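You operate a simulated robot arm through the tools that you are given. There is no shell and no other tool. Be economical: measure what you need, move in short steps, check, and stop when the job is done.

You are at the controls of a simulated two-armed robot. One attempt, no reset.

## Task
Trim the read-out box to the volts printed on its reference cell.
Fine: grey tester on and mode at CAL first; end at RUN, tester still on.

Only the result counts: the job must be done as asked and must still hold three seconds after the hand-in. Knocking over, shifting, dropping, spilling or breaking anything else fails it.

## Robot
Two 7-joint arms with two-finger parallel grippers on one trunk, on a base that drives. Base frame: it is fixed to the floor where the robot stands at the start and does not move with it; the origin is under the middle of the robot, x ahead of it, y to its left, z up; the surface under the hand at the start is at about z = 750. Lengths are in mm, angles in degrees, forces in N, time in s.
The left shoulder is at the start at [50, 165, 1255], the right one opposite. With the tool pointing down near the work surface each hand reaches from about 100 to 640 mm from the robot's upright axis, wherever it stands, measured 20 degrees to its own side. Places, roughly: blue trim knob [700, -300, 1300]; mode knob [700, -200, 1300]; read-out box [800, -200, 1300]; rocker of the grey tester [700, 0, 1200]. Payload 3.91 kg a hand.
The TCP of each hand is the grasp point between the finger pads, 30 mm short of the fingertips. In the tool frame z runs along the fingers and y along their closing line. Largest opening 110 mm; finger width 20, thickness 10; the body of the gripper, 48 by 112 mm, starts 55 mm behind the TCP.
Orientation is told as [roll, pitch, yaw] about the base's x, y, z axes, in that order, counted from this pose: with the fingers straight down and closing along the base's y, the tool's x points along the base's -x, its y along +y and its z along -z.

## Interface
- The arms move only by the tool apply_moves. It takes "left_commands", "right_commands" or both (then of equal length, played together; a hand with none holds still); each is a list of rows, each a list of 7 numbers: the shift along the tool's x, y, z in units of 250 mm (1.0 is 250 mm), then the turn, a rotation vector about the tool's x, y, z in units of 60 degrees (1.0 is 60 degrees), then the closure, from 0 (fully open) to 1 (shut). In form: [[dx, dy, dz, rx, ry, rz, jaw], ...]. A call has 1 to 12 rows; each row is the pose to reach, as a shift and turn from the pose commanded when the call began, along the tool's axes at that moment. A call with a number of a shift or a turn outside -1 to 1 is refused whole. A row lasts 0.2 s, in which the tool goes at most 50 mm and 8.6 degrees; a call with a longer step from one row to the next is refused whole, and so is a gripper value outside its range. Where a pose cannot be reached the arm comes as near as it can. A force on the tool above 40 N (or 10 N above the force at the start of the call, whichever is more), or a blocked arm, ends the call early, and 0.2 s more pass. Each finger travels about 45 mm/s and halts on what it meets, pressing with about 32 N; the grip force reading is that of the motor and also rises with nothing between the fingers. The clock runs only during rows and for 0.2 s after the last one: add rows that repeat a pose to give the fingers time. The reply holds the time, the measured pose of the TCP, the force on the tool along the base axes, the opening and the grip force, in the units named above and with some noise, with the torque about the TCP (base axes, N m) and any sound that the robot's microphone picked up.
- Cameras (640 x 400 px; columns grow to the right, rows downward): "scene" is now at [120.9, -13.9, 1473.1]; the picture's right is [-0.16, -0.99, 0.00], its down [-0.07, 0.01, -1.00] and it looks along [0.98, -0.16, -0.08] (base axes); focal length 214 px, centre (320, 200). "left" rides on the left gripper at [72, -17, -103] in its tool frame; the picture's right is [0.23, 0.97, 0.00], its down [-0.76, 0.18, -0.62] and it looks along [-0.61, 0.14, 0.78] (tool axes); focal length 222 px, centre (320, 200). "right" rides on the right gripper at [72, 17, -103] in its tool frame; the picture's right is [-0.23, 0.97, 0.00], its down [-0.76, -0.18, -0.62] and it looks along [-0.61, -0.14, 0.78] (tool axes); focal length 222 px, centre (320, 200). There is no depth. A picture from a camera that has moved, and an enlarged one, comes with that camera's place and axes in the base frame and with its lens.
- camera(camera): a new picture of that camera. No time passes.
- lift_body(by): slides the trunk up (or, below 0, down) by that many mm; the arms and the scene camera ride with it, the base frame stays. It gives what a move gives, with no picture.
- roll_base(legs): drives the robot by 1 to 6 legs, each [ahead, left, turn to the left] in mm, mm and degrees, along the robot's own axes; the way and the turn of a leg run together, so that a leg with both is an arc; at most 1500 mm and 180 degrees a leg. The arms and the cameras ride along, it lands a little off, and it stops where it bumps. It gives what a move gives.
- head_to(pan, tilt): turns the head with the scene camera to pan (to the left, within 80 degrees either way) and tilt (down, from -29 to 69), counted from straight ahead of the robot. It gives what a move gives.
- zoom(camera, box): a new picture of the part [left, top, right, bottom] of that camera's present view, enlarged. No time passes.
- sign_off(): hands the job in; it is judged then, once.

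Go step by step. Nothing tells you exact positions but the pictures and the camera data: compare them with the known pose of the tool, close in by small moves and look again before you grip or let go. The budget is 120 turns and 108 pictures, counting those below and the enlarged ones. Unless the task says otherwise, let go and move clear before handing in, and close with one line.

The tools are called after "Call:" by a JSON object that holds its "name" and its "arguments". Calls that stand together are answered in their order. apply_moves: Moves the arms, as the interface text tells. Its arguments: {"type":"object","properties":{"left_commands":{"type":"array"},"right_commands":{"type":"array"}},"required":[]} The other tools are called the same way: lift_body (by) slides the trunk up or down; roll_base (legs) drives the base; head_to (pan, tilt) turns the head that bears the scene camera; camera (camera) takes a picture; zoom (camera, box) takes an enlarged picture of a part of a camera's view; sign_off () hands the job in.

At the start:

```text
time_s: 0.0
left_ee_pos: [286.5, 19.9, 1439.3]
left_ee_rot: [0.0, 0.0, 0.0]
left_force: [0.1, 0.4, -0.9]
left_ft_torque: [0.02, 0.02, 0.01]
left_width: 110.2
left_gripper_force: 0.0
right_ee_pos: [380.8, -292.8, 1150.0]
right_ee_rot: [0.0, 0.0, 0.0]
right_force: [-0.3, 0.1, 0.5]
right_ft_torque: [0.0, 0.02, 0.04]
right_width: 109.8
right_gripper_force: 0.0
trunk travel left (down, up): [-475.0, 28.0]
robot x, y, heading: [3.2, 0.0, 0.1]
head pan, tilt: [-9.0, 4.3]
```

scene: 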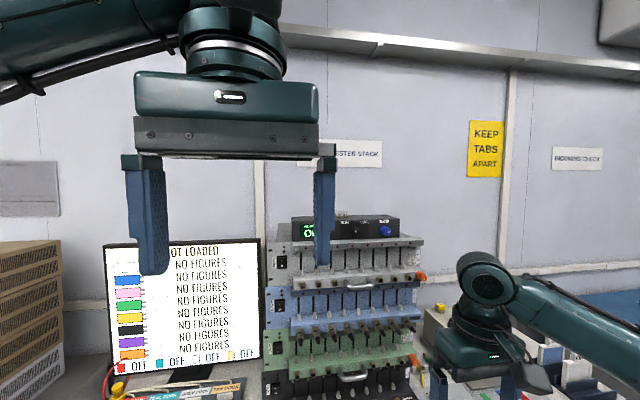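
right: 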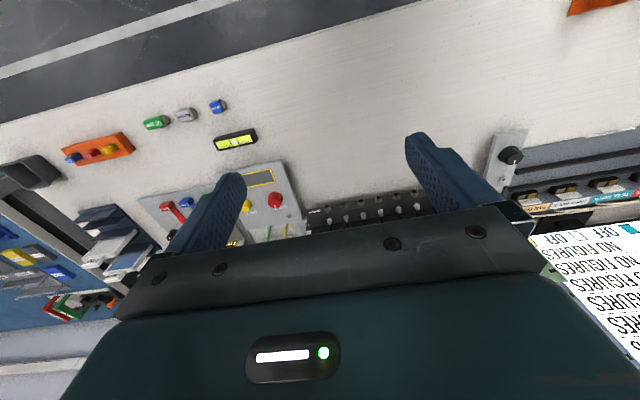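
left: 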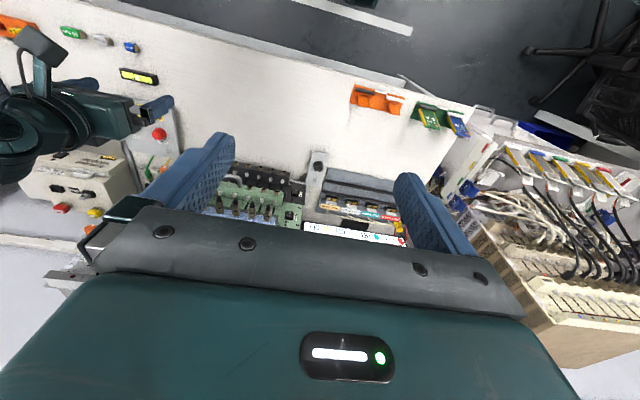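

I see a rack of testers with a black read-out box on top, partly hidden by the left hand. I'll zoom in on it first.

Call:
{"name": "zoom", "arguments": {"camera": "scene", "box": [260, 200, 440, 312]}}

Call:
{"name": "zoom", "arguments": {"camera": "scene", "box": [280, 205, 410, 286]}}

```text
3.56 times, centred on (350, 256) of scene
camera zoom: at [120.9, -13.9, 1473.1], right [-0.16, -0.99, 0.0], down [-0.07, 0.01, -1.0], along [0.98, -0.16, -0.08], focal length 763 px, centre (213, 1)
```

zoom: 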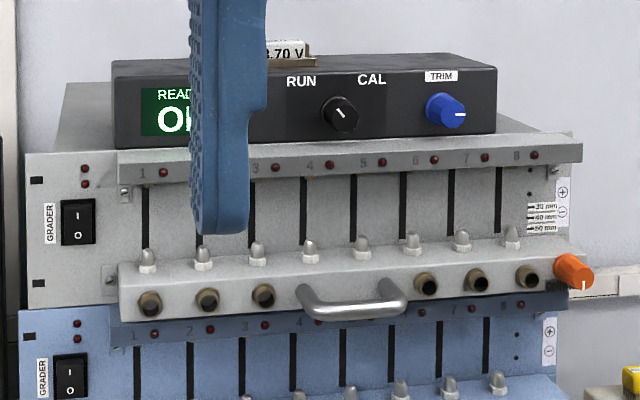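

```text
4.92 times, centred on (345, 246) of scene
camera zoom: at [120.9, -13.9, 1473.1], right [-0.16, -0.99, 0.0], down [-0.07, 0.01, -1.0], along [0.98, -0.16, -0.08], focal length 1056 px, centre (197, -24)
```

zoom: 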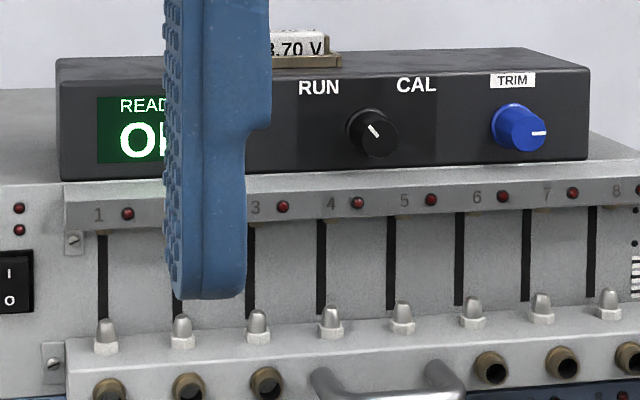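

The read-out box has RUN/CAL mode knob and blue TRIM knob, and the reference cell sits behind it on top. I'll move the left hand out of the view.

Call:
{"name": "apply_moves", "arguments": {"left_commands": [[0, 0.19, 0, 0, 0, 0, 0], [0, 0.38, 0, 0, 0, 0, 0], [0, 0.57, 0, 0, 0, 0, 0], [0, 0.76, 0, 0, 0, 0, 0]]}}

Call:
{"name": "zoom", "arguments": {"camera": "scene", "box": [260, 200, 440, 312]}}

Call:
{"name": "zoom", "arguments": {"camera": "scene", "box": [265, 205, 345, 255]}}

Call:
{"name": "zoom", "arguments": {"camera": "scene", "box": [260, 245, 300, 270]}}

```text
time_s: 1.0
left_ee_pos: [286.5, 209.4, 1438.8]
left_ee_rot: [-0.1, -0.1, 0.1]
left_force: [-0.2, -0.1, 0.7]
left_ft_torque: [-0.05, 0.0, -0.01]
left_width: 110.0
left_gripper_force: 0.0
right_ee_pos: [379.0, -292.3, 1150.1]
right_ee_rot: [-0.1, 0.0, 0.0]
right_force: [0.6, 0.0, 0.0]
right_ft_torque: [0.0, -0.01, 0.02]
right_width: 110.0
right_gripper_force: 0.1
trunk travel left (down, up): [-475.0, 28.0]
robot x, y, heading: [0.1, 0.2, -0.1]
head pan, tilt: [-9.0, 4.3]
```

```text
3.56 times, centred on (350, 256) of scene
camera zoom: at [120.0, -12.8, 1473.2], right [-0.16, -0.99, 0.0], down [-0.07, 0.01, -1.0], along [0.99, -0.16, -0.07], focal length 763 px, centre (213, 1)
```

zoom: 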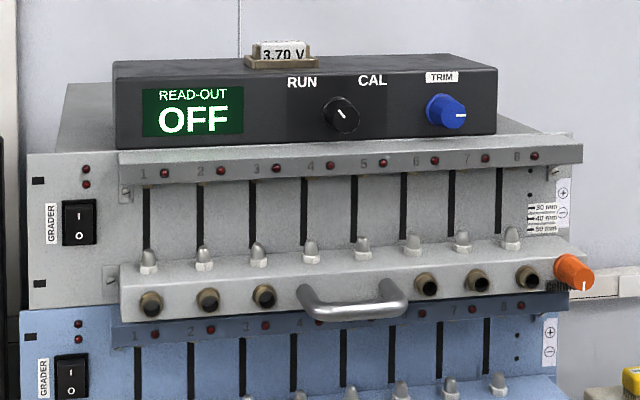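

```text
8.00 times, centred on (305, 230) of scene
camera zoom: at [120.0, -12.8, 1473.2], right [-0.16, -0.99, 0.0], down [-0.07, 0.01, -1.0], along [0.99, -0.16, -0.07], focal length 1716 px, centre (440, -40)
```

zoom: 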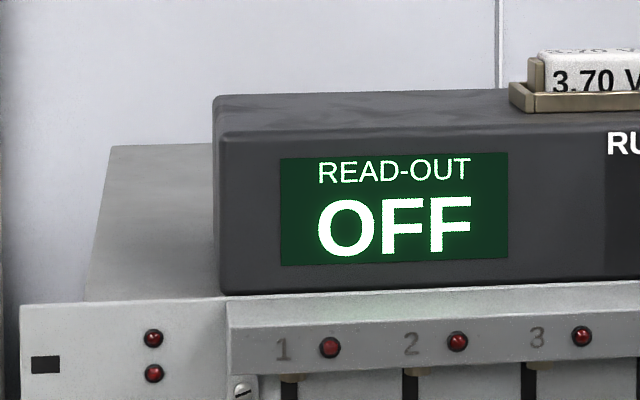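

```text
16.00 times, centred on (280, 258) of scene
camera zoom: at [120.0, -12.8, 1473.2], right [-0.16, -0.99, 0.0], down [-0.07, 0.01, -1.0], along [0.99, -0.16, -0.07], focal length 3432 px, centre (960, -720)
```

zoom: 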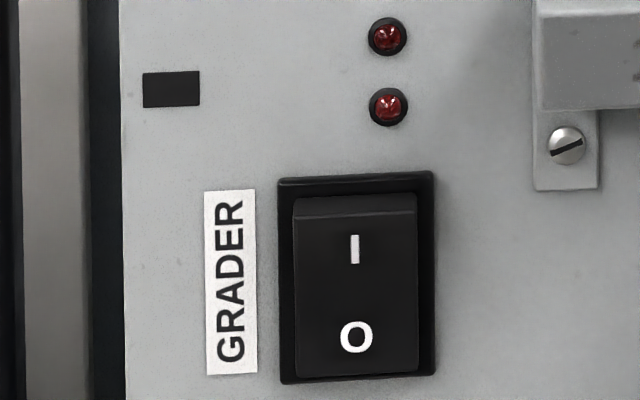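

The cell reads 3.70 V; the tester is off (rocker on O) and the mode is at RUN. I'll pitch both hands so the fingers point forward, in two stages.

Call:
{"name": "apply_moves", "arguments": {"left_commands": [[-0.065, -0.025, 0.035, 0, -0.125, 0, 0.5], [-0.13, -0.05, 0.07, 0, -0.25, 0, 0.7], [-0.195, -0.075, 0.105, 0, -0.375, 0, 1], [-0.26, -0.1, 0.14, 0, -0.5, 0, 1], [-0.325, -0.125, 0.175, 0, -0.625, 0, 1], [-0.39, -0.15, 0.21, 0, -0.75, 0, 1], [-0.455, -0.175, 0.245, 0, -0.875, 0, 1], [-0.52, -0.2, 0.28, 0, -1, 0, 1]], "right_commands": [[-0.025, 0.015, -0.075, 0, -0.125, 0, 0], [-0.05, 0.03, -0.15, 0, -0.25, 0, 0], [-0.075, 0.045, -0.225, 0, -0.375, 0, 0], [-0.1, 0.06, -0.3, 0, -0.5, 0, 0], [-0.125, 0.075, -0.375, 0, -0.625, 0, 0], [-0.15, 0.09, -0.45, 0, -0.75, 0, 0], [-0.175, 0.105, -0.525, 0, -0.875, 0, 0], [-0.2, 0.12, -0.6, 0, -1, 0, 0]]}}

```text
time_s: 2.8
left_ee_pos: [418.6, 159.8, 1368.2]
left_ee_rot: [0.0, -60.1, 0.1]
left_force: [-0.6, -0.5, 1.1]
left_ft_torque: [0.01, 0.03, 0.01]
left_width: 0.0
left_gripper_force: 31.8
right_ee_pos: [432.1, -263.5, 1301.1]
right_ee_rot: [0.0, -60.1, 0.0]
right_force: [0.9, -0.4, 0.5]
right_ft_torque: [0.0, 0.02, -0.02]
right_width: 110.1
right_gripper_force: 0.0
trunk travel left (down, up): [-475.0, 28.0]
robot x, y, heading: [1.2, 5.1, -0.3]
head pan, tilt: [-9.0, 4.3]
```

Now the final 30° of pitch, moving forward as well.

Call:
{"name": "apply_moves", "arguments": {"left_commands": [[0, -0.06, 0.139, 0, -0.125, 0, 1], [0, -0.12, 0.278, 0, -0.25, 0, 1], [0, -0.18, 0.417, 0, -0.375, 0, 1], [-0.01, -0.24, 0.556, 0, -0.5, 0, 1]], "right_commands": [[-0.077, 0, 0.067, 0, -0.125, 0, 0], [-0.155, 0, 0.135, 0, -0.25, 0, 0], [-0.232, 0, 0.2, 0, -0.375, 0, 0], [-0.31, 0, 0.27, 0, -0.5, 0, 0]]}}

Call:
{"name": "camera", "arguments": {"camera": "scene"}}

Call:
{"name": "camera", "arguments": {"camera": "right"}}

Call:
{"name": "camera", "arguments": {"camera": "left"}}

```text
time_s: 3.8
left_ee_pos: [540.1, 95.6, 1304.5]
left_ee_rot: [176.2, -89.8, -176.4]
left_force: [-0.6, 0.2, -0.8]
left_ft_torque: [-0.03, 0.01, 0.0]
left_width: 0.0
left_gripper_force: 32.0
right_ee_pos: [527.9, -264.5, 1331.5]
right_ee_rot: [150.5, -89.8, -150.7]
right_force: [-0.9, -0.5, 0.1]
right_ft_torque: [0.0, -0.01, 0.02]
right_width: 110.0
right_gripper_force: 0.1
trunk travel left (down, up): [-475.0, 28.0]
robot x, y, heading: [0.0, -0.6, -0.0]
head pan, tilt: [-9.0, 4.3]
```

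```text
99 pictures are left
camera scene: at [120.1, -16.3, 1473.1], right [-0.16, -0.99, 0.0], down [-0.07, 0.01, -1.0], along [0.99, -0.16, -0.07], focal length 214 px, centre (320, 200)
```

scene: 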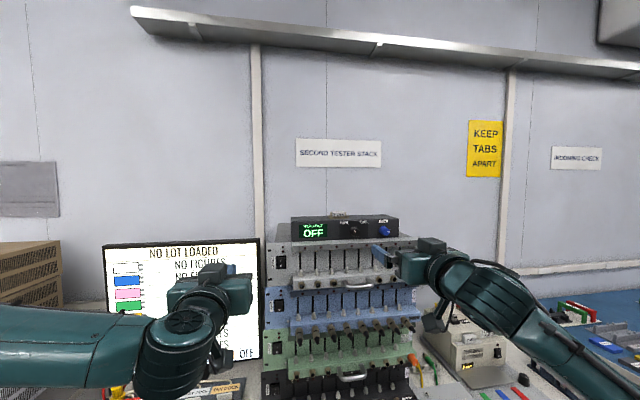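

```text
98 pictures are left
camera right: at [423.5, -247.9, 1260.0], right [0.0, 0.97, 0.23], down [-0.63, -0.18, 0.76], along [0.78, -0.14, 0.61], focal length 222 px, centre (320, 200)
```

right: 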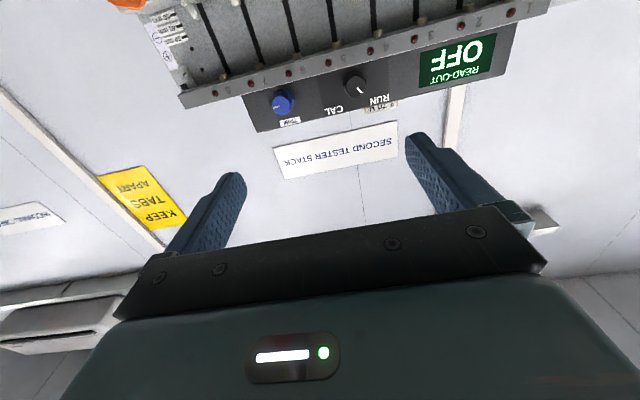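

```text
97 pictures are left
camera left: at [434.9, 79.3, 1230.9], right [0.0, 0.97, -0.23], down [-0.63, 0.18, 0.76], along [0.78, 0.14, 0.61], focal length 222 px, centre (320, 200)
```

left: 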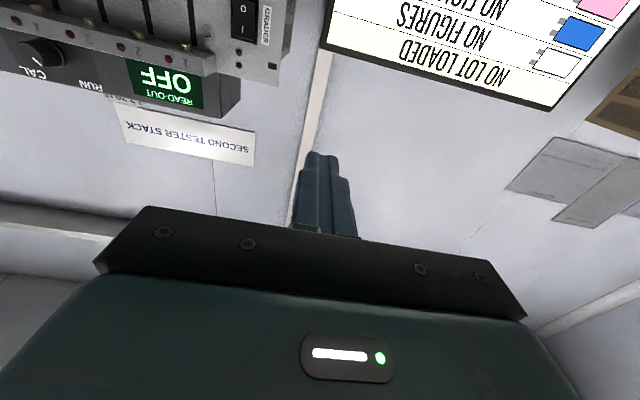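

Triangulating gives mode knob ≈ (727,-219,1329), trim ≈ (735,-318,1329) and rocker ≈ (729,0,1246). I'll bring the left closed fingers in front of the rocker's I half.

Call:
{"name": "apply_moves", "arguments": {"left_commands": [[0.05, -0.1, 0.1, 0, 0, 0, 1], [0.1, -0.2, 0.2, 0, 0, 0, 1], [0.15, -0.3, 0.35, 0, 0, 0, 1], [0.19, -0.388, 0.48, 0, 0, 0, 1]]}}

Call:
{"name": "camera", "arguments": {"camera": "left"}}

Call:
{"name": "zoom", "arguments": {"camera": "scene", "box": [240, 210, 336, 270]}}

```text
time_s: 4.8
left_ee_pos: [660.2, 1.0, 1251.7]
left_ee_rot: [-20.1, -90.0, 20.3]
left_force: [-0.3, -0.8, 0.5]
left_ft_torque: [0.02, 0.0, 0.01]
left_width: 0.0
left_gripper_force: 32.1
right_ee_pos: [528.6, -263.0, 1333.3]
right_ee_rot: [37.4, -90.0, -37.4]
right_force: [-0.9, -0.5, -0.4]
right_ft_torque: [-0.02, -0.01, 0.02]
right_width: 110.0
right_gripper_force: 0.1
trunk travel left (down, up): [-475.0, 28.0]
robot x, y, heading: [-2.7, 2.4, -0.2]
head pan, tilt: [-9.0, 4.3]
```

```text
96 pictures are left
camera left: at [556.5, -15.8, 1179.7], right [0.0, 0.97, -0.23], down [-0.62, 0.18, 0.76], along [0.78, 0.14, 0.61], focal length 222 px, centre (320, 200)
```

left: 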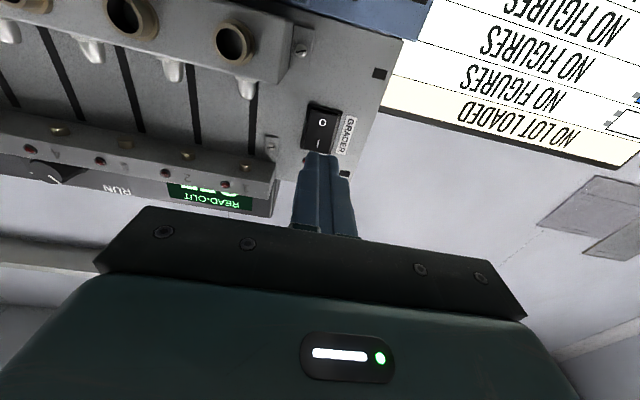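

```text
6.67 times, centred on (288, 240) of scene
camera zoom: at [121.5, -14.5, 1473.0], right [-0.16, -0.99, 0.0], down [-0.07, 0.01, -1.0], along [0.98, -0.16, -0.08], focal length 1430 px, centre (533, -67)
```

zoom: 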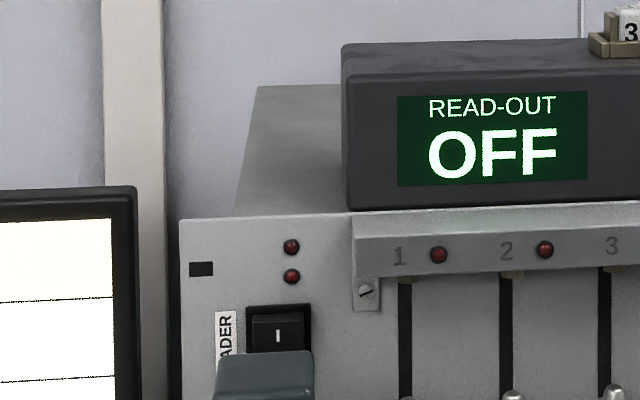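

The finger is aligned in y and just slightly below the I half. I'll go up 5 mm and press forward in small steps.

Call:
{"name": "apply_moves", "arguments": {"left_commands": [[-0.02, 0, 0.04, 0, 0, 0, 1], [-0.02, 0, 0.08, 0, 0, 0, 1], [-0.02, 0, 0.1, 0, 0, 0, 1], [-0.02, 0, 0.12, 0, 0, 0, 1], [-0.02, 0, 0.135, 0, 0, 0, 1], [-0.02, 0, 0.15, 0, 0, 0, 1]]}}

Call:
{"name": "zoom", "arguments": {"camera": "scene", "box": [240, 210, 336, 270]}}

```text
time_s: 6.2
left_ee_pos: [696.9, 2.6, 1259.7]
left_ee_rot: [-175.2, -90.0, 175.2]
left_force: [0.0, 0.4, -0.3]
left_ft_torque: [0.0, 0.02, 0.01]
left_width: 0.2
left_gripper_force: 32.0
right_ee_pos: [528.8, -261.8, 1333.5]
right_ee_rot: [11.7, -90.2, -11.6]
right_force: [0.5, 0.8, 0.6]
right_ft_torque: [-0.01, 0.03, -0.02]
right_width: 109.9
right_gripper_force: 0.0
trunk travel left (down, up): [-475.0, 28.0]
robot x, y, heading: [1.2, -2.5, 0.2]
head pan, tilt: [-9.0, 4.3]
```

```text
6.67 times, centred on (288, 240) of scene
camera zoom: at [121.0, -13.9, 1473.1], right [-0.16, -0.99, 0.0], down [-0.07, 0.01, -1.0], along [0.98, -0.16, -0.08], focal length 1430 px, centre (533, -67)
```

zoom: 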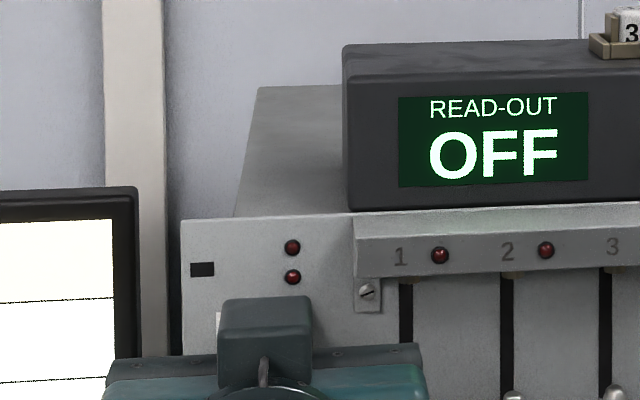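

No contact yet; I'll continue forward.

Call:
{"name": "apply_moves", "arguments": {"left_commands": [[0, 0, 0.012, 0, 0, 0, 1], [0, 0, 0.024, 0, 0, 0, 1], [0, 0, 0.036, 0, 0, 0, 1], [0, 0, 0.048, 0, 0, 0, 1], [0, 0, 0.06, 0, 0, 0, 1]]}}

Call:
{"name": "zoom", "arguments": {"camera": "scene", "box": [240, 210, 336, 270]}}

Call:
{"name": "camera", "arguments": {"camera": "left"}}

```text
time_s: 7.2
left_ee_pos: [699.9, 0.3, 1262.0]
left_ee_rot: [-83.9, -89.9, 83.7]
left_force: [-27.2, 6.5, 3.7]
left_ft_torque: [0.03, 0.19, 0.19]
left_width: 0.0
left_gripper_force: 31.4
right_ee_pos: [522.9, -259.7, 1335.1]
right_ee_rot: [-161.3, -89.9, 161.5]
right_force: [0.3, 0.1, 0.0]
right_ft_torque: [0.0, -0.02, 0.02]
right_width: 109.9
right_gripper_force: 0.1
trunk travel left (down, up): [-475.0, 28.0]
robot x, y, heading: [1.3, -3.1, -0.0]
head pan, tilt: [-9.0, 4.3]
stopped in row 4 (left hand): the force on the tool passed its limit at 43 N (the readings are from after the stop); the commanded pose is now the measured one
```

```text
6.67 times, centred on (288, 240) of scene
camera zoom: at [114.4, -11.7, 1473.8], right [-0.15, -0.99, 0.0], down [-0.07, 0.01, -1.0], along [0.99, -0.15, -0.07], focal length 1430 px, centre (533, -67)
```

zoom: 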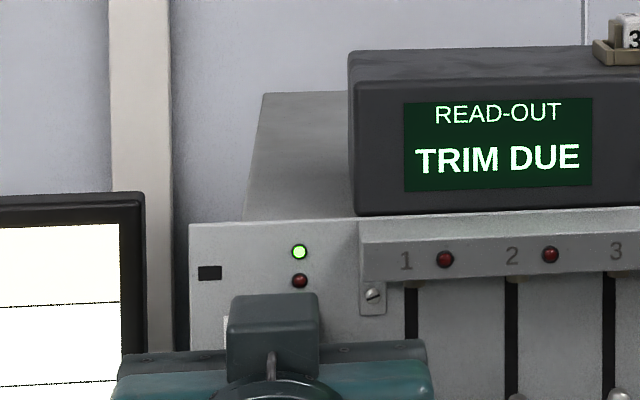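

```text
92 pictures are left
camera left: at [596.1, -14.5, 1188.3], right [0.0, 0.97, -0.23], down [-0.62, 0.18, 0.76], along [0.78, 0.14, 0.61], focal length 222 px, centre (320, 200)
```

left: 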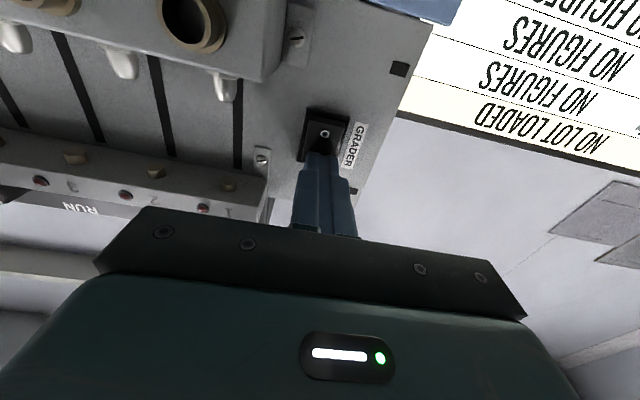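

The tester is on and the read-out shows "TRIM DUE". Next I retreat the left hand and bring the right hand in front of the mode knob.

Call:
{"name": "apply_moves", "arguments": {"left_commands": [[0, 0, -0.1, 0, 0, 0, 1], [0, 0, -0.25, 0, 0, 0, 1], [0, 0, -0.4, 0, 0, 0, 1], [0, 0.15, -0.55, 0, 0, 0, 1], [0, 0.3, -0.65, 0, 0, 0, 1]], "right_commands": [[0, 0.05, 0.1, 0, 0, 0, 0.2], [0.01, 0.1, 0.2, 0, 0, 0, 0.45], [0.02, 0.17, 0.3, 0, 0, 0, 0.45], [0.02, 0.17, 0.4, 0, 0, 0, 0.45], [0.02, 0.17, 0.44, 0, 0, 0, 0.45]]}}

Call:
{"name": "camera", "arguments": {"camera": "right"}}

Call:
{"name": "zoom", "arguments": {"camera": "scene", "box": [290, 200, 418, 280]}}

```text
refused: row 4 steps farther than a row can; nothing moved
```

```text
91 pictures are left
camera right: at [418.6, -243.3, 1262.7], right [0.0, 0.97, 0.23], down [-0.63, -0.18, 0.76], along [0.78, -0.14, 0.61], focal length 222 px, centre (320, 200)
```

right: 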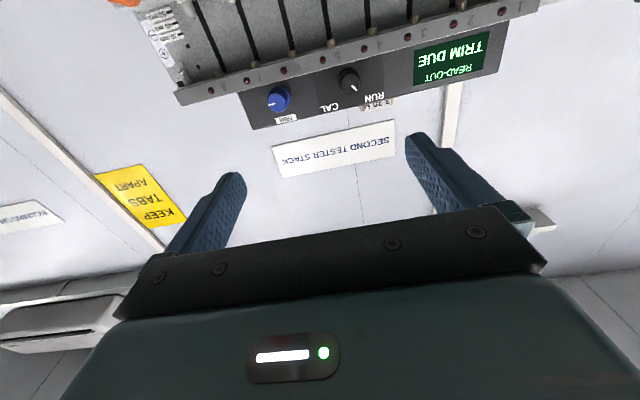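

```text
5.00 times, centred on (354, 240) of scene
camera zoom: at [114.4, -11.7, 1473.8], right [-0.15, -0.99, 0.0], down [-0.07, 0.01, -1.0], along [0.99, -0.15, -0.07], focal length 1072 px, centre (150, 0)
```

zoom: 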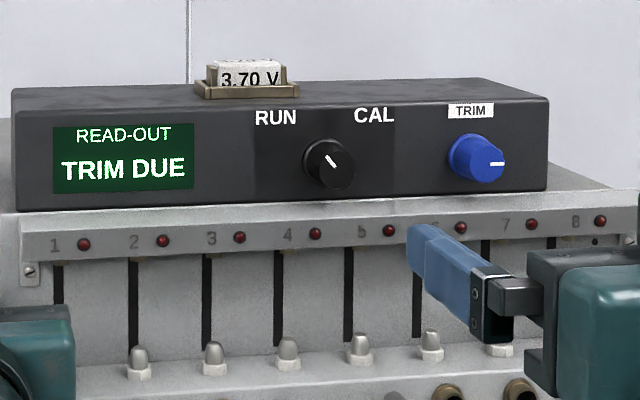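

One row was slightly too long; resending with smaller steps.

Call:
{"name": "apply_moves", "arguments": {"left_commands": [[0, 0, -0.1, 0, 0, 0, 1], [0, 0, -0.25, 0, 0, 0, 1], [0, 0, -0.4, 0, 0, 0, 1], [0, 0.1, -0.53, 0, 0, 0, 1], [0, 0.25, -0.6, 0, 0, 0, 1]], "right_commands": [[0, 0.05, 0.1, 0, 0, 0, 0.2], [0.01, 0.1, 0.2, 0, 0, 0, 0.45], [0.02, 0.17, 0.3, 0, 0, 0, 0.45], [0.02, 0.17, 0.4, 0, 0, 0, 0.45], [0.02, 0.17, 0.44, 0, 0, 0, 0.45]]}}

Call:
{"name": "camera", "arguments": {"camera": "right"}}

Call:
{"name": "zoom", "arguments": {"camera": "scene", "box": [290, 200, 418, 280]}}

```text
time_s: 8.4
left_ee_pos: [554.2, 67.0, 1255.4]
left_ee_rot: [2.7, -89.8, -2.9]
left_force: [-0.2, -0.1, -0.3]
left_ft_torque: [0.02, 0.0, 0.02]
left_width: 0.0
left_gripper_force: 31.4
right_ee_pos: [636.3, -218.7, 1328.2]
right_ee_rot: [-138.1, -89.9, 138.1]
right_force: [-0.1, 0.0, -0.3]
right_ft_torque: [0.02, 0.0, -0.03]
right_width: 60.5
right_gripper_force: 0.1
trunk travel left (down, up): [-475.0, 28.0]
robot x, y, heading: [-2.4, 0.9, 0.2]
head pan, tilt: [-9.0, 4.3]
```

```text
89 pictures are left
camera right: at [533.3, -202.2, 1255.7], right [0.0, 0.97, 0.23], down [-0.62, -0.18, 0.76], along [0.78, -0.14, 0.61], focal length 222 px, centre (320, 200)
```

right: 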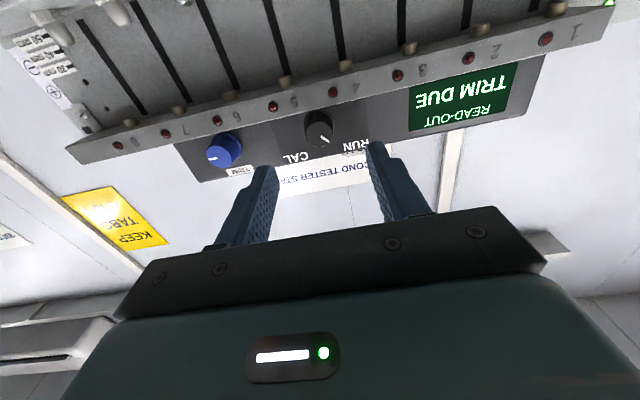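

```text
5.00 times, centred on (354, 240) of scene
camera zoom: at [119.7, -12.7, 1473.1], right [-0.15, -0.99, 0.0], down [-0.07, 0.01, -1.0], along [0.99, -0.15, -0.07], focal length 1072 px, centre (150, 0)
```

zoom: 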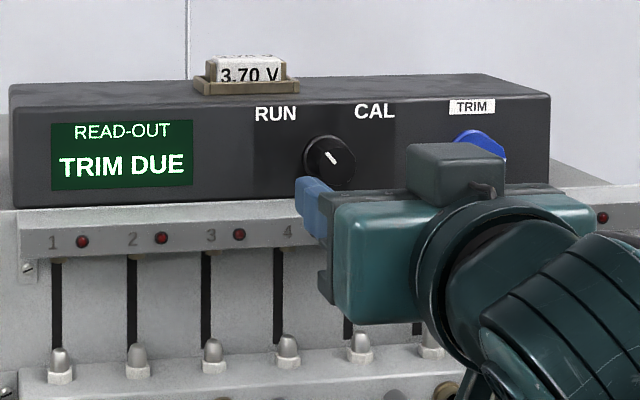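

The knob front is at about (726,-219,1330) and the hand is aligned. Advancing so the tips overlap the knob.

Call:
{"name": "apply_moves", "arguments": {"right_commands": [[-0.008, 0, 0.1, 0, 0, 0, 0.45], [-0.008, 0, 0.2, 0, 0, 0, 0.45], [-0.008, 0, 0.25, 0, 0, 0, 0.45], [-0.008, 0, 0.28, 0, 0, 0, 0.45]]}}

Call:
{"name": "camera", "arguments": {"camera": "right"}}

Call:
{"name": "zoom", "arguments": {"camera": "scene", "box": [290, 200, 418, 280]}}

```text
time_s: 9.4
left_ee_pos: [555.6, 65.6, 1257.5]
left_ee_rot: [6.0, -89.6, -6.2]
left_force: [0.0, 0.0, 0.5]
left_ft_torque: [-0.04, 0.02, 0.01]
left_width: 0.3
left_gripper_force: 32.3
right_ee_pos: [708.3, -219.6, 1329.2]
right_ee_rot: [-77.7, -89.9, 77.8]
right_force: [-0.2, -0.2, -0.4]
right_ft_torque: [0.03, 0.0, 0.01]
right_width: 60.6
right_gripper_force: 0.0
trunk travel left (down, up): [-475.0, 28.0]
robot x, y, heading: [-3.5, -0.5, 0.0]
head pan, tilt: [-9.0, 4.3]
```

```text
87 pictures are left
camera right: at [603.7, -202.1, 1257.0], right [0.0, 0.97, 0.23], down [-0.62, -0.18, 0.76], along [0.78, -0.14, 0.61], focal length 222 px, centre (320, 200)
```

right: 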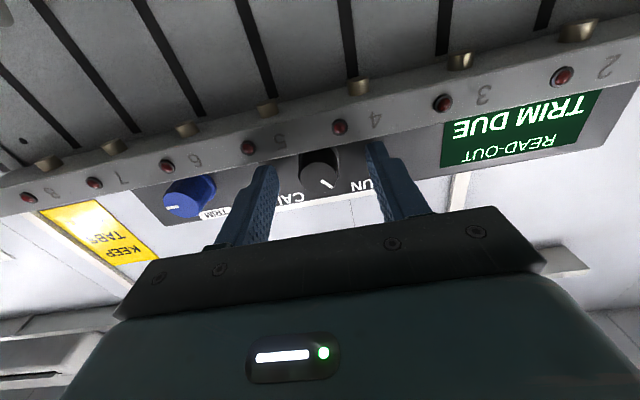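

```text
5.00 times, centred on (354, 240) of scene
camera zoom: at [120.4, -13.6, 1473.1], right [-0.15, -0.99, 0.0], down [-0.07, 0.01, -1.0], along [0.99, -0.15, -0.08], focal length 1072 px, centre (150, 0)
```

zoom: 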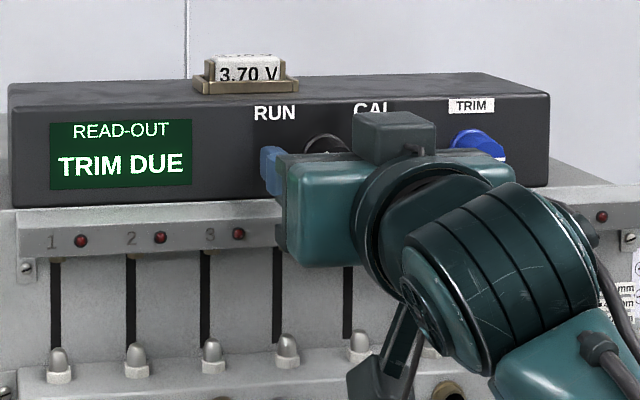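

The fingers straddle the knob; closing on it.

Call:
{"name": "apply_moves", "arguments": {"right_commands": [[0, 0, 0, 0, 0, 0, 1], [0, 0, 0, 0, 0, 0, 1], [0, 0, 0, 0, 0, 0, 1], [0, 0, 0, 0, 0, 0, 1]]}}

Call:
{"name": "camera", "arguments": {"camera": "right"}}

```text
time_s: 10.4
left_ee_pos: [554.6, 65.9, 1256.7]
left_ee_rot: [10.2, -89.8, -10.4]
left_force: [-0.3, 0.6, 0.4]
left_ft_torque: [0.02, 0.0, 0.0]
left_width: 0.0
left_gripper_force: 32.1
right_ee_pos: [707.8, -220.2, 1328.7]
right_ee_rot: [98.5, -90.0, -98.5]
right_force: [1.9, -3.5, 1.9]
right_ft_torque: [-0.03, 0.12, -0.07]
right_width: 25.6
right_gripper_force: 44.9
trunk travel left (down, up): [-475.0, 28.0]
robot x, y, heading: [1.5, 2.4, 0.2]
head pan, tilt: [-9.0, 4.3]
```

```text
85 pictures are left
camera right: at [603.7, -202.9, 1257.1], right [0.0, 0.97, 0.23], down [-0.62, -0.18, 0.76], along [0.78, -0.14, 0.61], focal length 222 px, centre (320, 200)
```

right: 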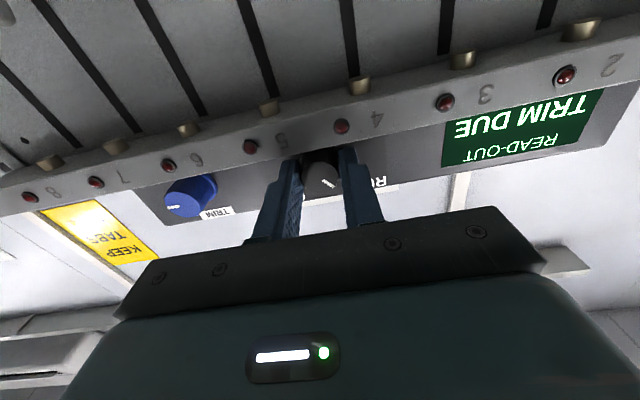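

Gripped at 25.6 mm. Turning clockwise towards CAL.

Call:
{"name": "apply_moves", "arguments": {"right_commands": [[0, 0, 0, 0, 0, 0.12, 1], [0, 0, 0, 0, 0, 0.24, 1], [0, 0, 0, 0, 0, 0.36, 1], [0, 0, 0, 0, 0, 0.48, 1], [0, 0, 0, 0, 0, 0.6, 1], [0, 0, 0, 0, 0, 0.72, 1], [0, 0, 0, 0, 0, 0.84, 1]]}}

Call:
{"name": "camera", "arguments": {"camera": "right"}}

Call:
{"name": "zoom", "arguments": {"camera": "scene", "box": [290, 200, 418, 280]}}

```text
time_s: 12.0
left_ee_pos: [556.1, 64.5, 1256.8]
left_ee_rot: [17.8, -89.6, -18.1]
left_force: [-0.8, 0.3, 0.2]
left_ft_torque: [0.02, 0.0, -0.03]
left_width: 0.0
left_gripper_force: 32.1
right_ee_pos: [707.5, -223.5, 1332.4]
right_ee_rot: [90.5, -39.5, -90.7]
right_force: [12.8, -11.3, 18.0]
right_ft_torque: [-0.88, 1.17, -0.88]
right_width: 25.3
right_gripper_force: 44.9
trunk travel left (down, up): [-475.0, 28.0]
robot x, y, heading: [-0.5, 0.1, 0.2]
head pan, tilt: [-9.0, 4.3]
```

```text
84 pictures are left
camera right: at [603.9, -156.0, 1298.5], right [0.0, 0.44, 0.9], down [-0.63, -0.7, 0.34], along [0.78, -0.56, 0.28], focal length 222 px, centre (320, 200)
```

right: 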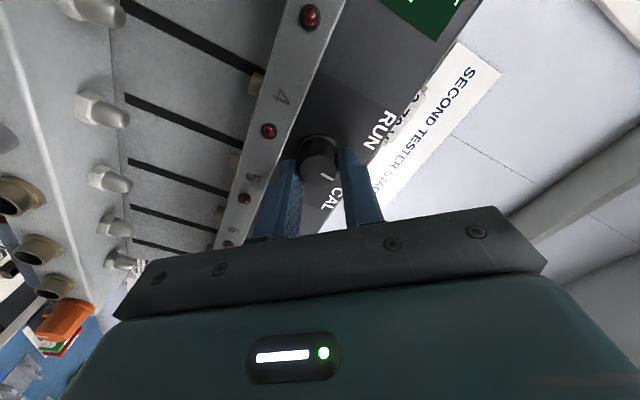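

```text
5.00 times, centred on (354, 240) of scene
camera zoom: at [120.8, -15.3, 1473.3], right [-0.16, -0.99, 0.0], down [-0.07, 0.01, -1.0], along [0.98, -0.15, -0.08], focal length 1072 px, centre (150, 0)
```

zoom: 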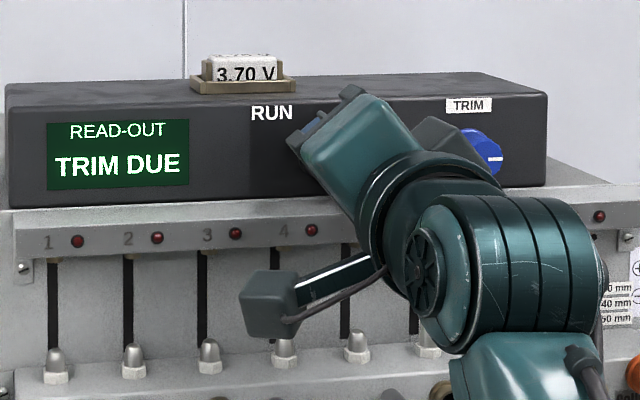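

The knob is turning with the hand, with some side load from axis offset. I'll relieve the offset and turn about 22° more.

Call:
{"name": "apply_moves", "arguments": {"right_commands": [[-0.012, 0, 0, 0, 0, 0.0, 1], [-0.016, 0, 0.004, 0, 0, 0.12, 1], [-0.018, 0, 0.008, 0, 0, 0.24, 1], [-0.02, 0, 0.008, 0, 0, 0.36, 1]]}}

Call:
{"name": "camera", "arguments": {"camera": "right"}}

Call:
{"name": "zoom", "arguments": {"camera": "scene", "box": [290, 200, 418, 280]}}

```text
time_s: 13.0
left_ee_pos: [553.7, 61.0, 1258.7]
left_ee_rot: [51.8, -89.7, -52.2]
left_force: [-0.3, -0.4, -0.3]
left_ft_torque: [0.01, 0.0, 0.0]
left_width: 0.0
left_gripper_force: 31.7
right_ee_pos: [706.9, -232.0, 1333.0]
right_ee_rot: [90.2, -17.8, -90.4]
right_force: [-6.1, -26.3, 8.3]
right_ft_torque: [-0.58, 0.85, 0.2]
right_width: 24.6
right_gripper_force: 44.7
trunk travel left (down, up): [-475.0, 28.0]
robot x, y, heading: [3.0, -0.1, -0.1]
head pan, tilt: [-9.0, 4.3]
```

```text
82 pictures are left
camera right: at [604.0, -157.3, 1327.2], right [0.0, 0.08, 1.0], down [-0.63, -0.77, 0.06], along [0.78, -0.63, 0.05], focal length 222 px, centre (320, 200)
```

right: 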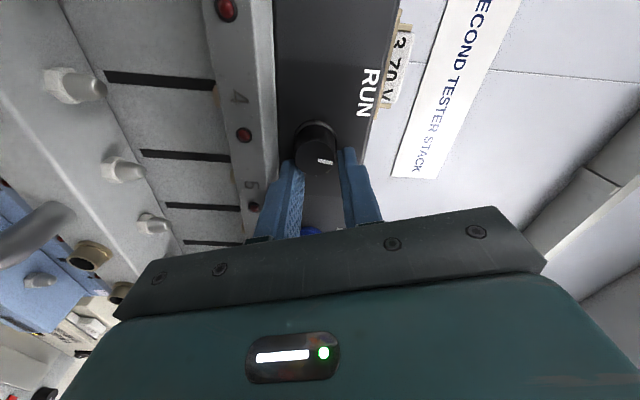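

```text
5.00 times, centred on (354, 240) of scene
camera zoom: at [117.8, -18.7, 1473.1], right [-0.16, -0.99, 0.0], down [-0.07, 0.02, -1.0], along [0.99, -0.16, -0.07], focal length 1072 px, centre (150, 0)
```

zoom: 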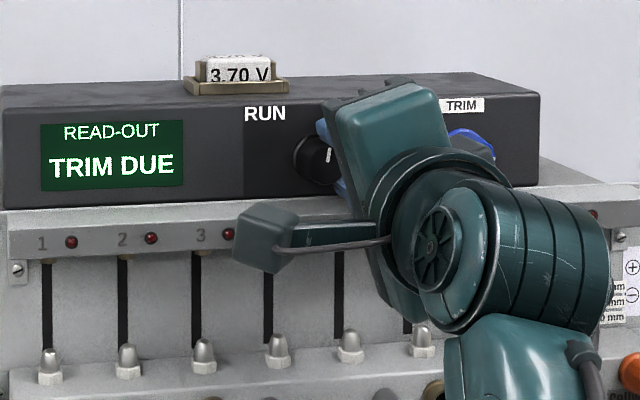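

The hand is slipping off sideways and the lower finger is close to the ledge. I'll open slightly, back off straight, and look again.

Call:
{"name": "apply_moves", "arguments": {"right_commands": [[0, 0.012, 0, 0, 0, 0, 0.68], [0, 0.012, 0, 0, 0, 0, 0.68], [0, 0.012, -0.04, 0, 0, 0, 0.68], [0, 0.012, -0.1, 0, 0, 0, 0.68], [0, 0.012, -0.2, 0, 0, 0, 0.6], [0, 0.012, -0.32, 0, 0, 0, 0.5]]}}

Call:
{"name": "camera", "arguments": {"camera": "right"}}

Call:
{"name": "zoom", "arguments": {"camera": "scene", "box": [290, 200, 418, 280]}}

```text
time_s: 13.7
left_ee_pos: [557.0, 64.6, 1256.1]
left_ee_rot: [8.4, -89.7, -8.5]
left_force: [0.5, 0.0, -0.1]
left_ft_torque: [0.0, -0.02, 0.0]
left_width: 0.0
left_gripper_force: 32.3
right_ee_pos: [708.7, -229.9, 1338.3]
right_ee_rot: [90.6, -18.3, -91.1]
right_force: [9.5, -8.8, 5.9]
right_ft_torque: [-0.12, 0.28, -0.87]
right_width: 33.8
right_gripper_force: 0.1
trunk travel left (down, up): [-475.0, 28.0]
robot x, y, heading: [0.3, -2.5, -0.1]
head pan, tilt: [-9.0, 4.3]
stopped in row 3 (right hand): the force on the tool passed its limit at 42 N (the readings are from after the stop); the commanded pose is now the measured one
```

```text
80 pictures are left
camera right: at [604.6, -154.7, 1330.3], right [-0.01, 0.09, 1.0], down [-0.64, -0.77, 0.06], along [0.77, -0.64, 0.06], focal length 222 px, centre (320, 200)
```

right: 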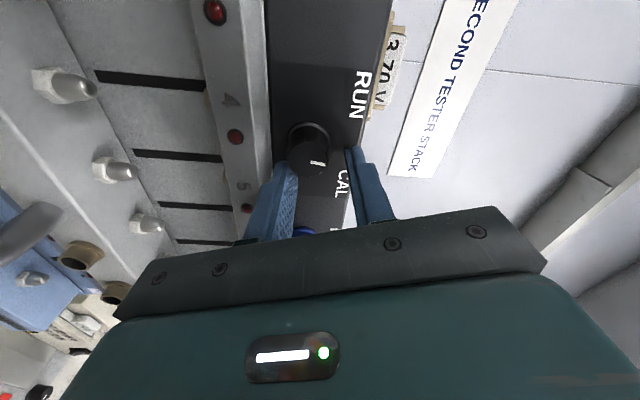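

```text
5.00 times, centred on (354, 240) of scene
camera zoom: at [122.0, -13.7, 1472.8], right [-0.16, -0.99, 0.0], down [-0.08, 0.01, -1.0], along [0.98, -0.15, -0.08], focal length 1072 px, centre (150, 0)
```

zoom: 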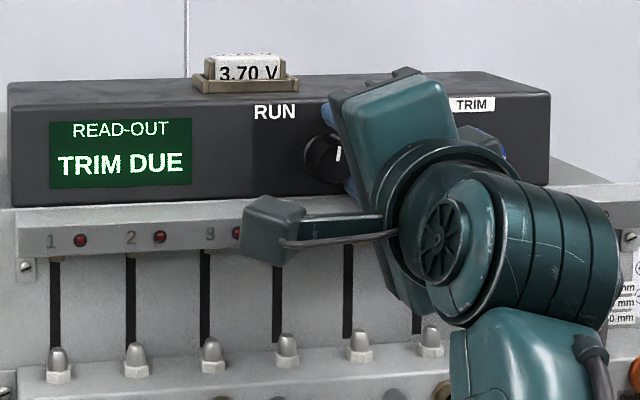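

The load is now low, so I'll keep the opening and back straight out.

Call:
{"name": "apply_moves", "arguments": {"right_commands": [[0, 0, -0.02, 0, 0, 0, 0.69], [0, 0, -0.06, 0, 0, 0, 0.69], [0, 0, -0.12, 0, 0, 0, 0.69], [0, 0, -0.22, 0, 0, 0, 0.69], [0, 0, -0.32, 0, 0, 0, 0.6]]}}

Call:
{"name": "camera", "arguments": {"camera": "right"}}

Call:
{"name": "zoom", "arguments": {"camera": "scene", "box": [290, 200, 418, 280]}}

```text
time_s: 14.2
left_ee_pos: [559.3, 64.8, 1254.7]
left_ee_rot: [10.5, -89.5, -10.6]
left_force: [-0.1, -0.2, 0.1]
left_ft_torque: [-0.03, -0.04, -0.02]
left_width: 0.1
left_gripper_force: 32.5
right_ee_pos: [705.3, -230.6, 1336.4]
right_ee_rot: [90.6, -18.3, -91.3]
right_force: [20.8, -5.3, 5.3]
right_ft_torque: [-0.08, -0.32, -0.24]
right_width: 32.7
right_gripper_force: 0.0
trunk travel left (down, up): [-475.0, 28.0]
robot x, y, heading: [1.8, -2.2, 0.2]
head pan, tilt: [-9.0, 4.3]
stopped in row 2 (right hand): the force on the tool passed its limit at 48 N (the readings are from after the stop); the commanded pose is now the measured one
```

```text
78 pictures are left
camera right: at [603.1, -155.3, 1329.5], right [-0.01, 0.09, 1.0], down [-0.64, -0.77, 0.06], along [0.77, -0.64, 0.07], focal length 222 px, centre (320, 200)
```

right: 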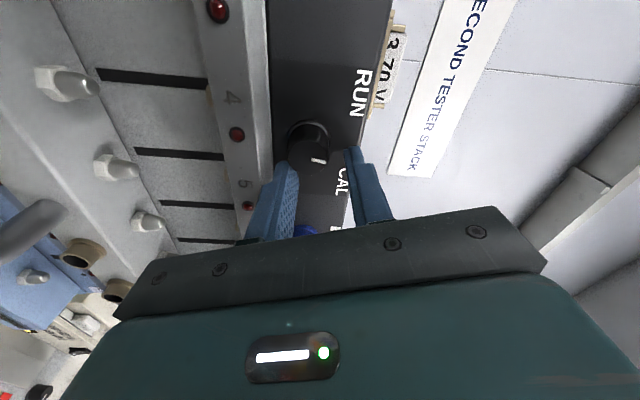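

```text
5.00 times, centred on (354, 240) of scene
camera zoom: at [125.0, -14.2, 1472.6], right [-0.15, -0.99, 0.0], down [-0.08, 0.01, -1.0], along [0.98, -0.15, -0.08], focal length 1072 px, centre (150, 0)
```

zoom: 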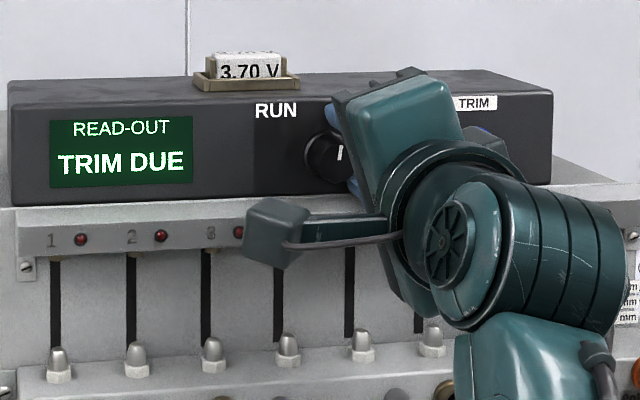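

The lower finger seems wedged between knob and ledge. I'll slide sideways (−y) out from under the knob instead of pulling.

Call:
{"name": "apply_moves", "arguments": {"right_commands": [[-0.015, -0.005, 0, 0, 0, 0, 0.7], [-0.03, -0.01, 0, 0, 0, 0, 0.7], [-0.045, -0.015, 0, 0, 0, 0, 0.7], [-0.06, -0.02, 0, 0, 0, 0, 0.7], [-0.075, -0.025, 0, 0, 0, 0, 0.7]]}}

Call:
{"name": "camera", "arguments": {"camera": "right"}}

Call:
{"name": "camera", "arguments": {"camera": "scene"}}

```text
time_s: 15.4
left_ee_pos: [556.4, 64.9, 1256.0]
left_ee_rot: [9.3, -89.7, -9.4]
left_force: [0.4, 0.2, -0.9]
left_ft_torque: [-0.02, 0.03, -0.02]
left_width: 0.2
left_gripper_force: 32.0
right_ee_pos: [699.8, -249.8, 1339.0]
right_ee_rot: [90.8, -18.2, -91.1]
right_force: [1.0, 0.7, 0.0]
right_ft_torque: [0.02, 0.03, 0.04]
right_width: 32.9
right_gripper_force: 0.1
trunk travel left (down, up): [-475.0, 28.0]
robot x, y, heading: [2.2, -0.3, 0.3]
head pan, tilt: [-9.0, 4.3]
```

```text
76 pictures are left
camera right: at [598.0, -174.2, 1331.8], right [-0.01, 0.09, 1.0], down [-0.64, -0.77, 0.06], along [0.77, -0.63, 0.07], focal length 222 px, centre (320, 200)
```

right: 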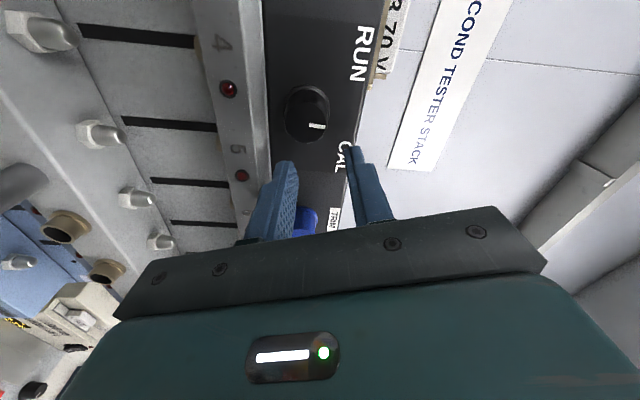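

```text
75 pictures are left
camera scene: at [121.0, -14.0, 1473.1], right [-0.15, -0.99, 0.0], down [-0.07, 0.01, -1.0], along [0.99, -0.15, -0.08], focal length 214 px, centre (320, 200)
```

scene: 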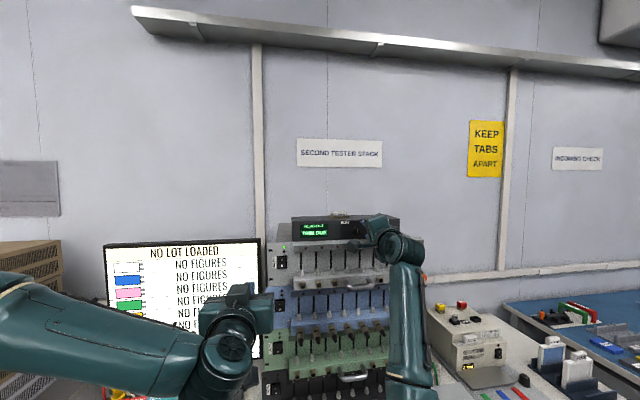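

Free now. The pointer sits just past vertical. I'll retreat and rotate the wrist back.

Call:
{"name": "apply_moves", "arguments": {"right_commands": [[0, 0, -0.1, 0, 0, 0, 0.6], [0, 0, -0.25, 0, 0, 0, 0.5], [0, 0, -0.3, 0, 0, -0.14, 0.5], [0, 0, -0.3, 0, 0, -0.28, 0.5], [0, 0, -0.3, 0, 0, -0.42, 0.5], [0, 0, -0.3, 0, 0, -0.56, 0.5], [0, 0, -0.3, 0, 0, -0.7, 0.5], [0, 0, -0.3, 0, 0, -0.84, 0.5], [0, 0, -0.3, 0, 0, -0.98, 0.5]]}}

Call:
{"name": "camera", "arguments": {"camera": "right"}}

Call:
{"name": "zoom", "arguments": {"camera": "scene", "box": [290, 200, 418, 280]}}

```text
time_s: 17.4
left_ee_pos: [555.3, 64.7, 1257.3]
left_ee_rot: [11.1, -89.8, -11.4]
left_force: [-0.5, 0.0, 0.8]
left_ft_torque: [0.01, 0.03, -0.05]
left_width: 0.0
left_gripper_force: 32.3
right_ee_pos: [626.1, -247.8, 1337.5]
right_ee_rot: [93.4, -77.2, -94.1]
right_force: [-0.1, -1.2, 0.3]
right_ft_torque: [-0.02, 0.01, 0.04]
right_width: 54.9
right_gripper_force: 0.0
trunk travel left (down, up): [-475.0, 28.0]
robot x, y, heading: [-0.7, 1.4, -0.0]
head pan, tilt: [-9.0, 4.3]
```

```text
74 pictures are left
camera right: at [524.1, -213.8, 1269.6], right [0.01, 0.9, 0.44], down [-0.64, -0.33, 0.7], along [0.77, -0.28, 0.57], focal length 222 px, centre (320, 200)
```

right: 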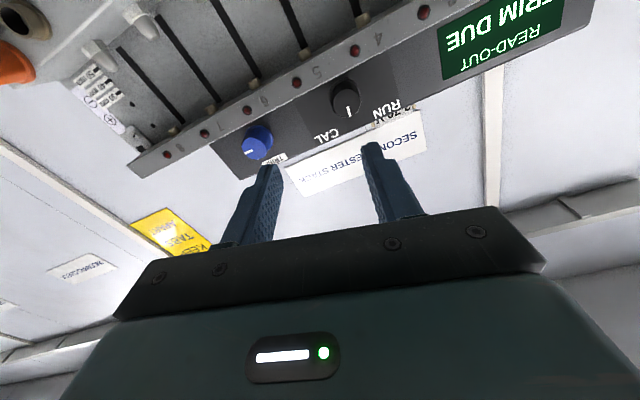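

```text
5.00 times, centred on (354, 240) of scene
camera zoom: at [121.0, -14.2, 1473.1], right [-0.15, -0.99, 0.0], down [-0.07, 0.01, -1.0], along [0.99, -0.15, -0.08], focal length 1072 px, centre (150, 0)
```

zoom: 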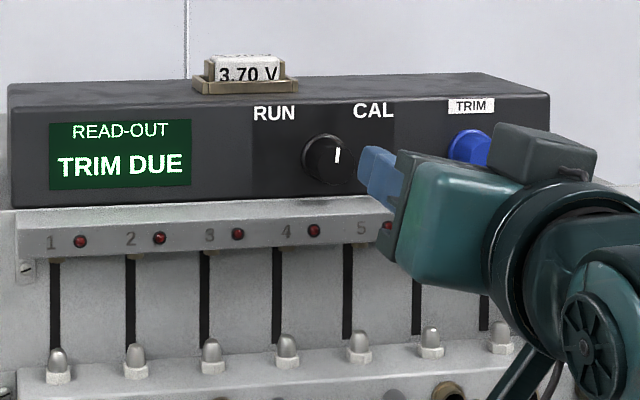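

Pointer is at about +5°; CAL needs roughly 30° more. Pre-rotating the wrist to about −25° and centring on the knob.

Call:
{"name": "apply_moves", "arguments": {"right_commands": [[0.01, 0.02, 0, 0, 0, -0.125, 0.5], [0.02, 0.04, 0, 0, 0, -0.25, 0.5], [0.03, 0.06, 0.02, 0, 0, -0.375, 0.5], [0.04, 0.08, 0.04, 0, 0, -0.5, 0.5], [0.057, 0.11, 0.056, 0, 0, -0.625, 0.5], [0.057, 0.11, 0.056, 0, 0, -0.625, 0.5]]}}

Call:
{"name": "camera", "arguments": {"camera": "right"}}

```text
time_s: 18.8
left_ee_pos: [556.4, 65.6, 1256.7]
left_ee_rot: [9.0, -89.6, -9.2]
left_force: [0.0, -0.1, -0.4]
left_ft_torque: [0.03, 0.03, -0.03]
left_width: 0.1
left_gripper_force: 31.8
right_ee_pos: [640.5, -217.6, 1331.8]
right_ee_rot: [-91.9, -65.4, 90.8]
right_force: [0.7, 0.8, -0.5]
right_ft_torque: [-0.03, -0.01, 0.0]
right_width: 54.9
right_gripper_force: 0.1
trunk travel left (down, up): [-475.0, 28.0]
robot x, y, heading: [1.0, 0.4, 0.1]
head pan, tilt: [-9.0, 4.3]
```

```text
72 pictures are left
camera right: at [538.1, -231.7, 1256.7], right [0.02, 0.98, -0.2], down [-0.63, 0.17, 0.76], along [0.78, 0.11, 0.62], focal length 222 px, centre (320, 200)
```

right: 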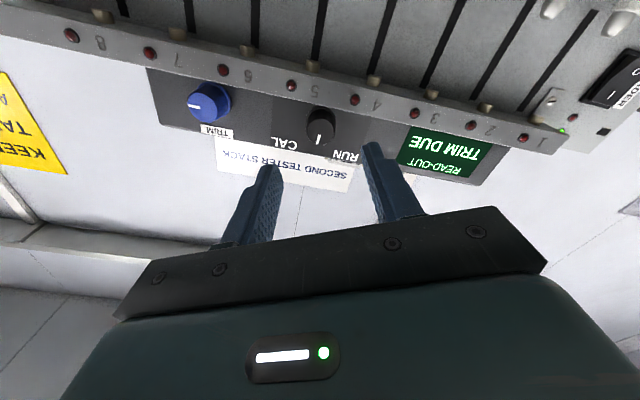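

Narrowing to 40 mm so the lower finger clears the ledge, then advancing.

Call:
{"name": "apply_moves", "arguments": {"right_commands": [[0, -0.009, 0, 0, 0, 0, 0.64], [0, -0.009, 0.06, 0, 0, 0, 0.64], [0, -0.009, 0.12, 0, 0, 0, 0.64], [0, -0.009, 0.18, 0, 0, 0, 0.64], [0, -0.009, 0.22, 0, 0, 0, 0.64], [0, -0.009, 0.25, 0, 0, 0, 0.64]]}}

Call:
{"name": "camera", "arguments": {"camera": "right"}}

Call:
{"name": "zoom", "arguments": {"camera": "scene", "box": [320, 215, 384, 255]}}

```text
time_s: 20.2
left_ee_pos: [555.6, 65.4, 1257.4]
left_ee_rot: [8.5, -89.6, -8.6]
left_force: [0.1, 0.0, 0.0]
left_ft_torque: [0.0, -0.04, 0.01]
left_width: 0.2
left_gripper_force: 31.9
right_ee_pos: [702.3, -221.2, 1333.7]
right_ee_rot: [-91.9, -65.4, 90.8]
right_force: [-0.2, -0.7, -0.1]
right_ft_torque: [-0.02, 0.03, 0.0]
right_width: 39.5
right_gripper_force: 0.1
trunk travel left (down, up): [-475.0, 28.0]
robot x, y, heading: [-0.6, -4.0, 0.1]
head pan, tilt: [-9.0, 4.3]
```

```text
71 pictures are left
camera right: at [599.6, -233.7, 1258.6], right [0.02, 0.98, -0.2], down [-0.63, 0.17, 0.76], along [0.78, 0.11, 0.62], focal length 222 px, centre (320, 200)
```

right: 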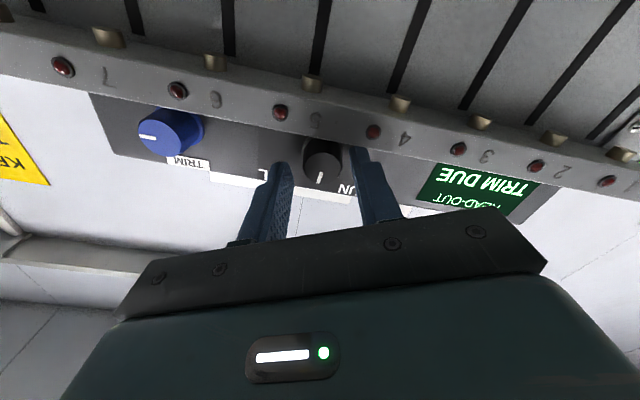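

```text
10.00 times, centred on (352, 235) of scene
camera zoom: at [121.1, -13.9, 1473.1], right [-0.15, -0.99, 0.0], down [-0.07, 0.01, -1.0], along [0.99, -0.15, -0.08], focal length 2145 px, centre (0, -150)
```

zoom: 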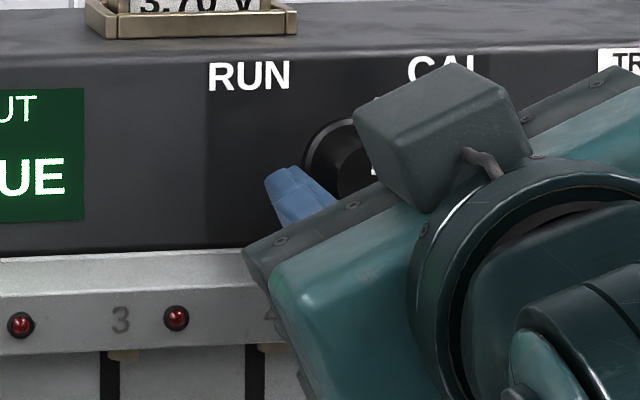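

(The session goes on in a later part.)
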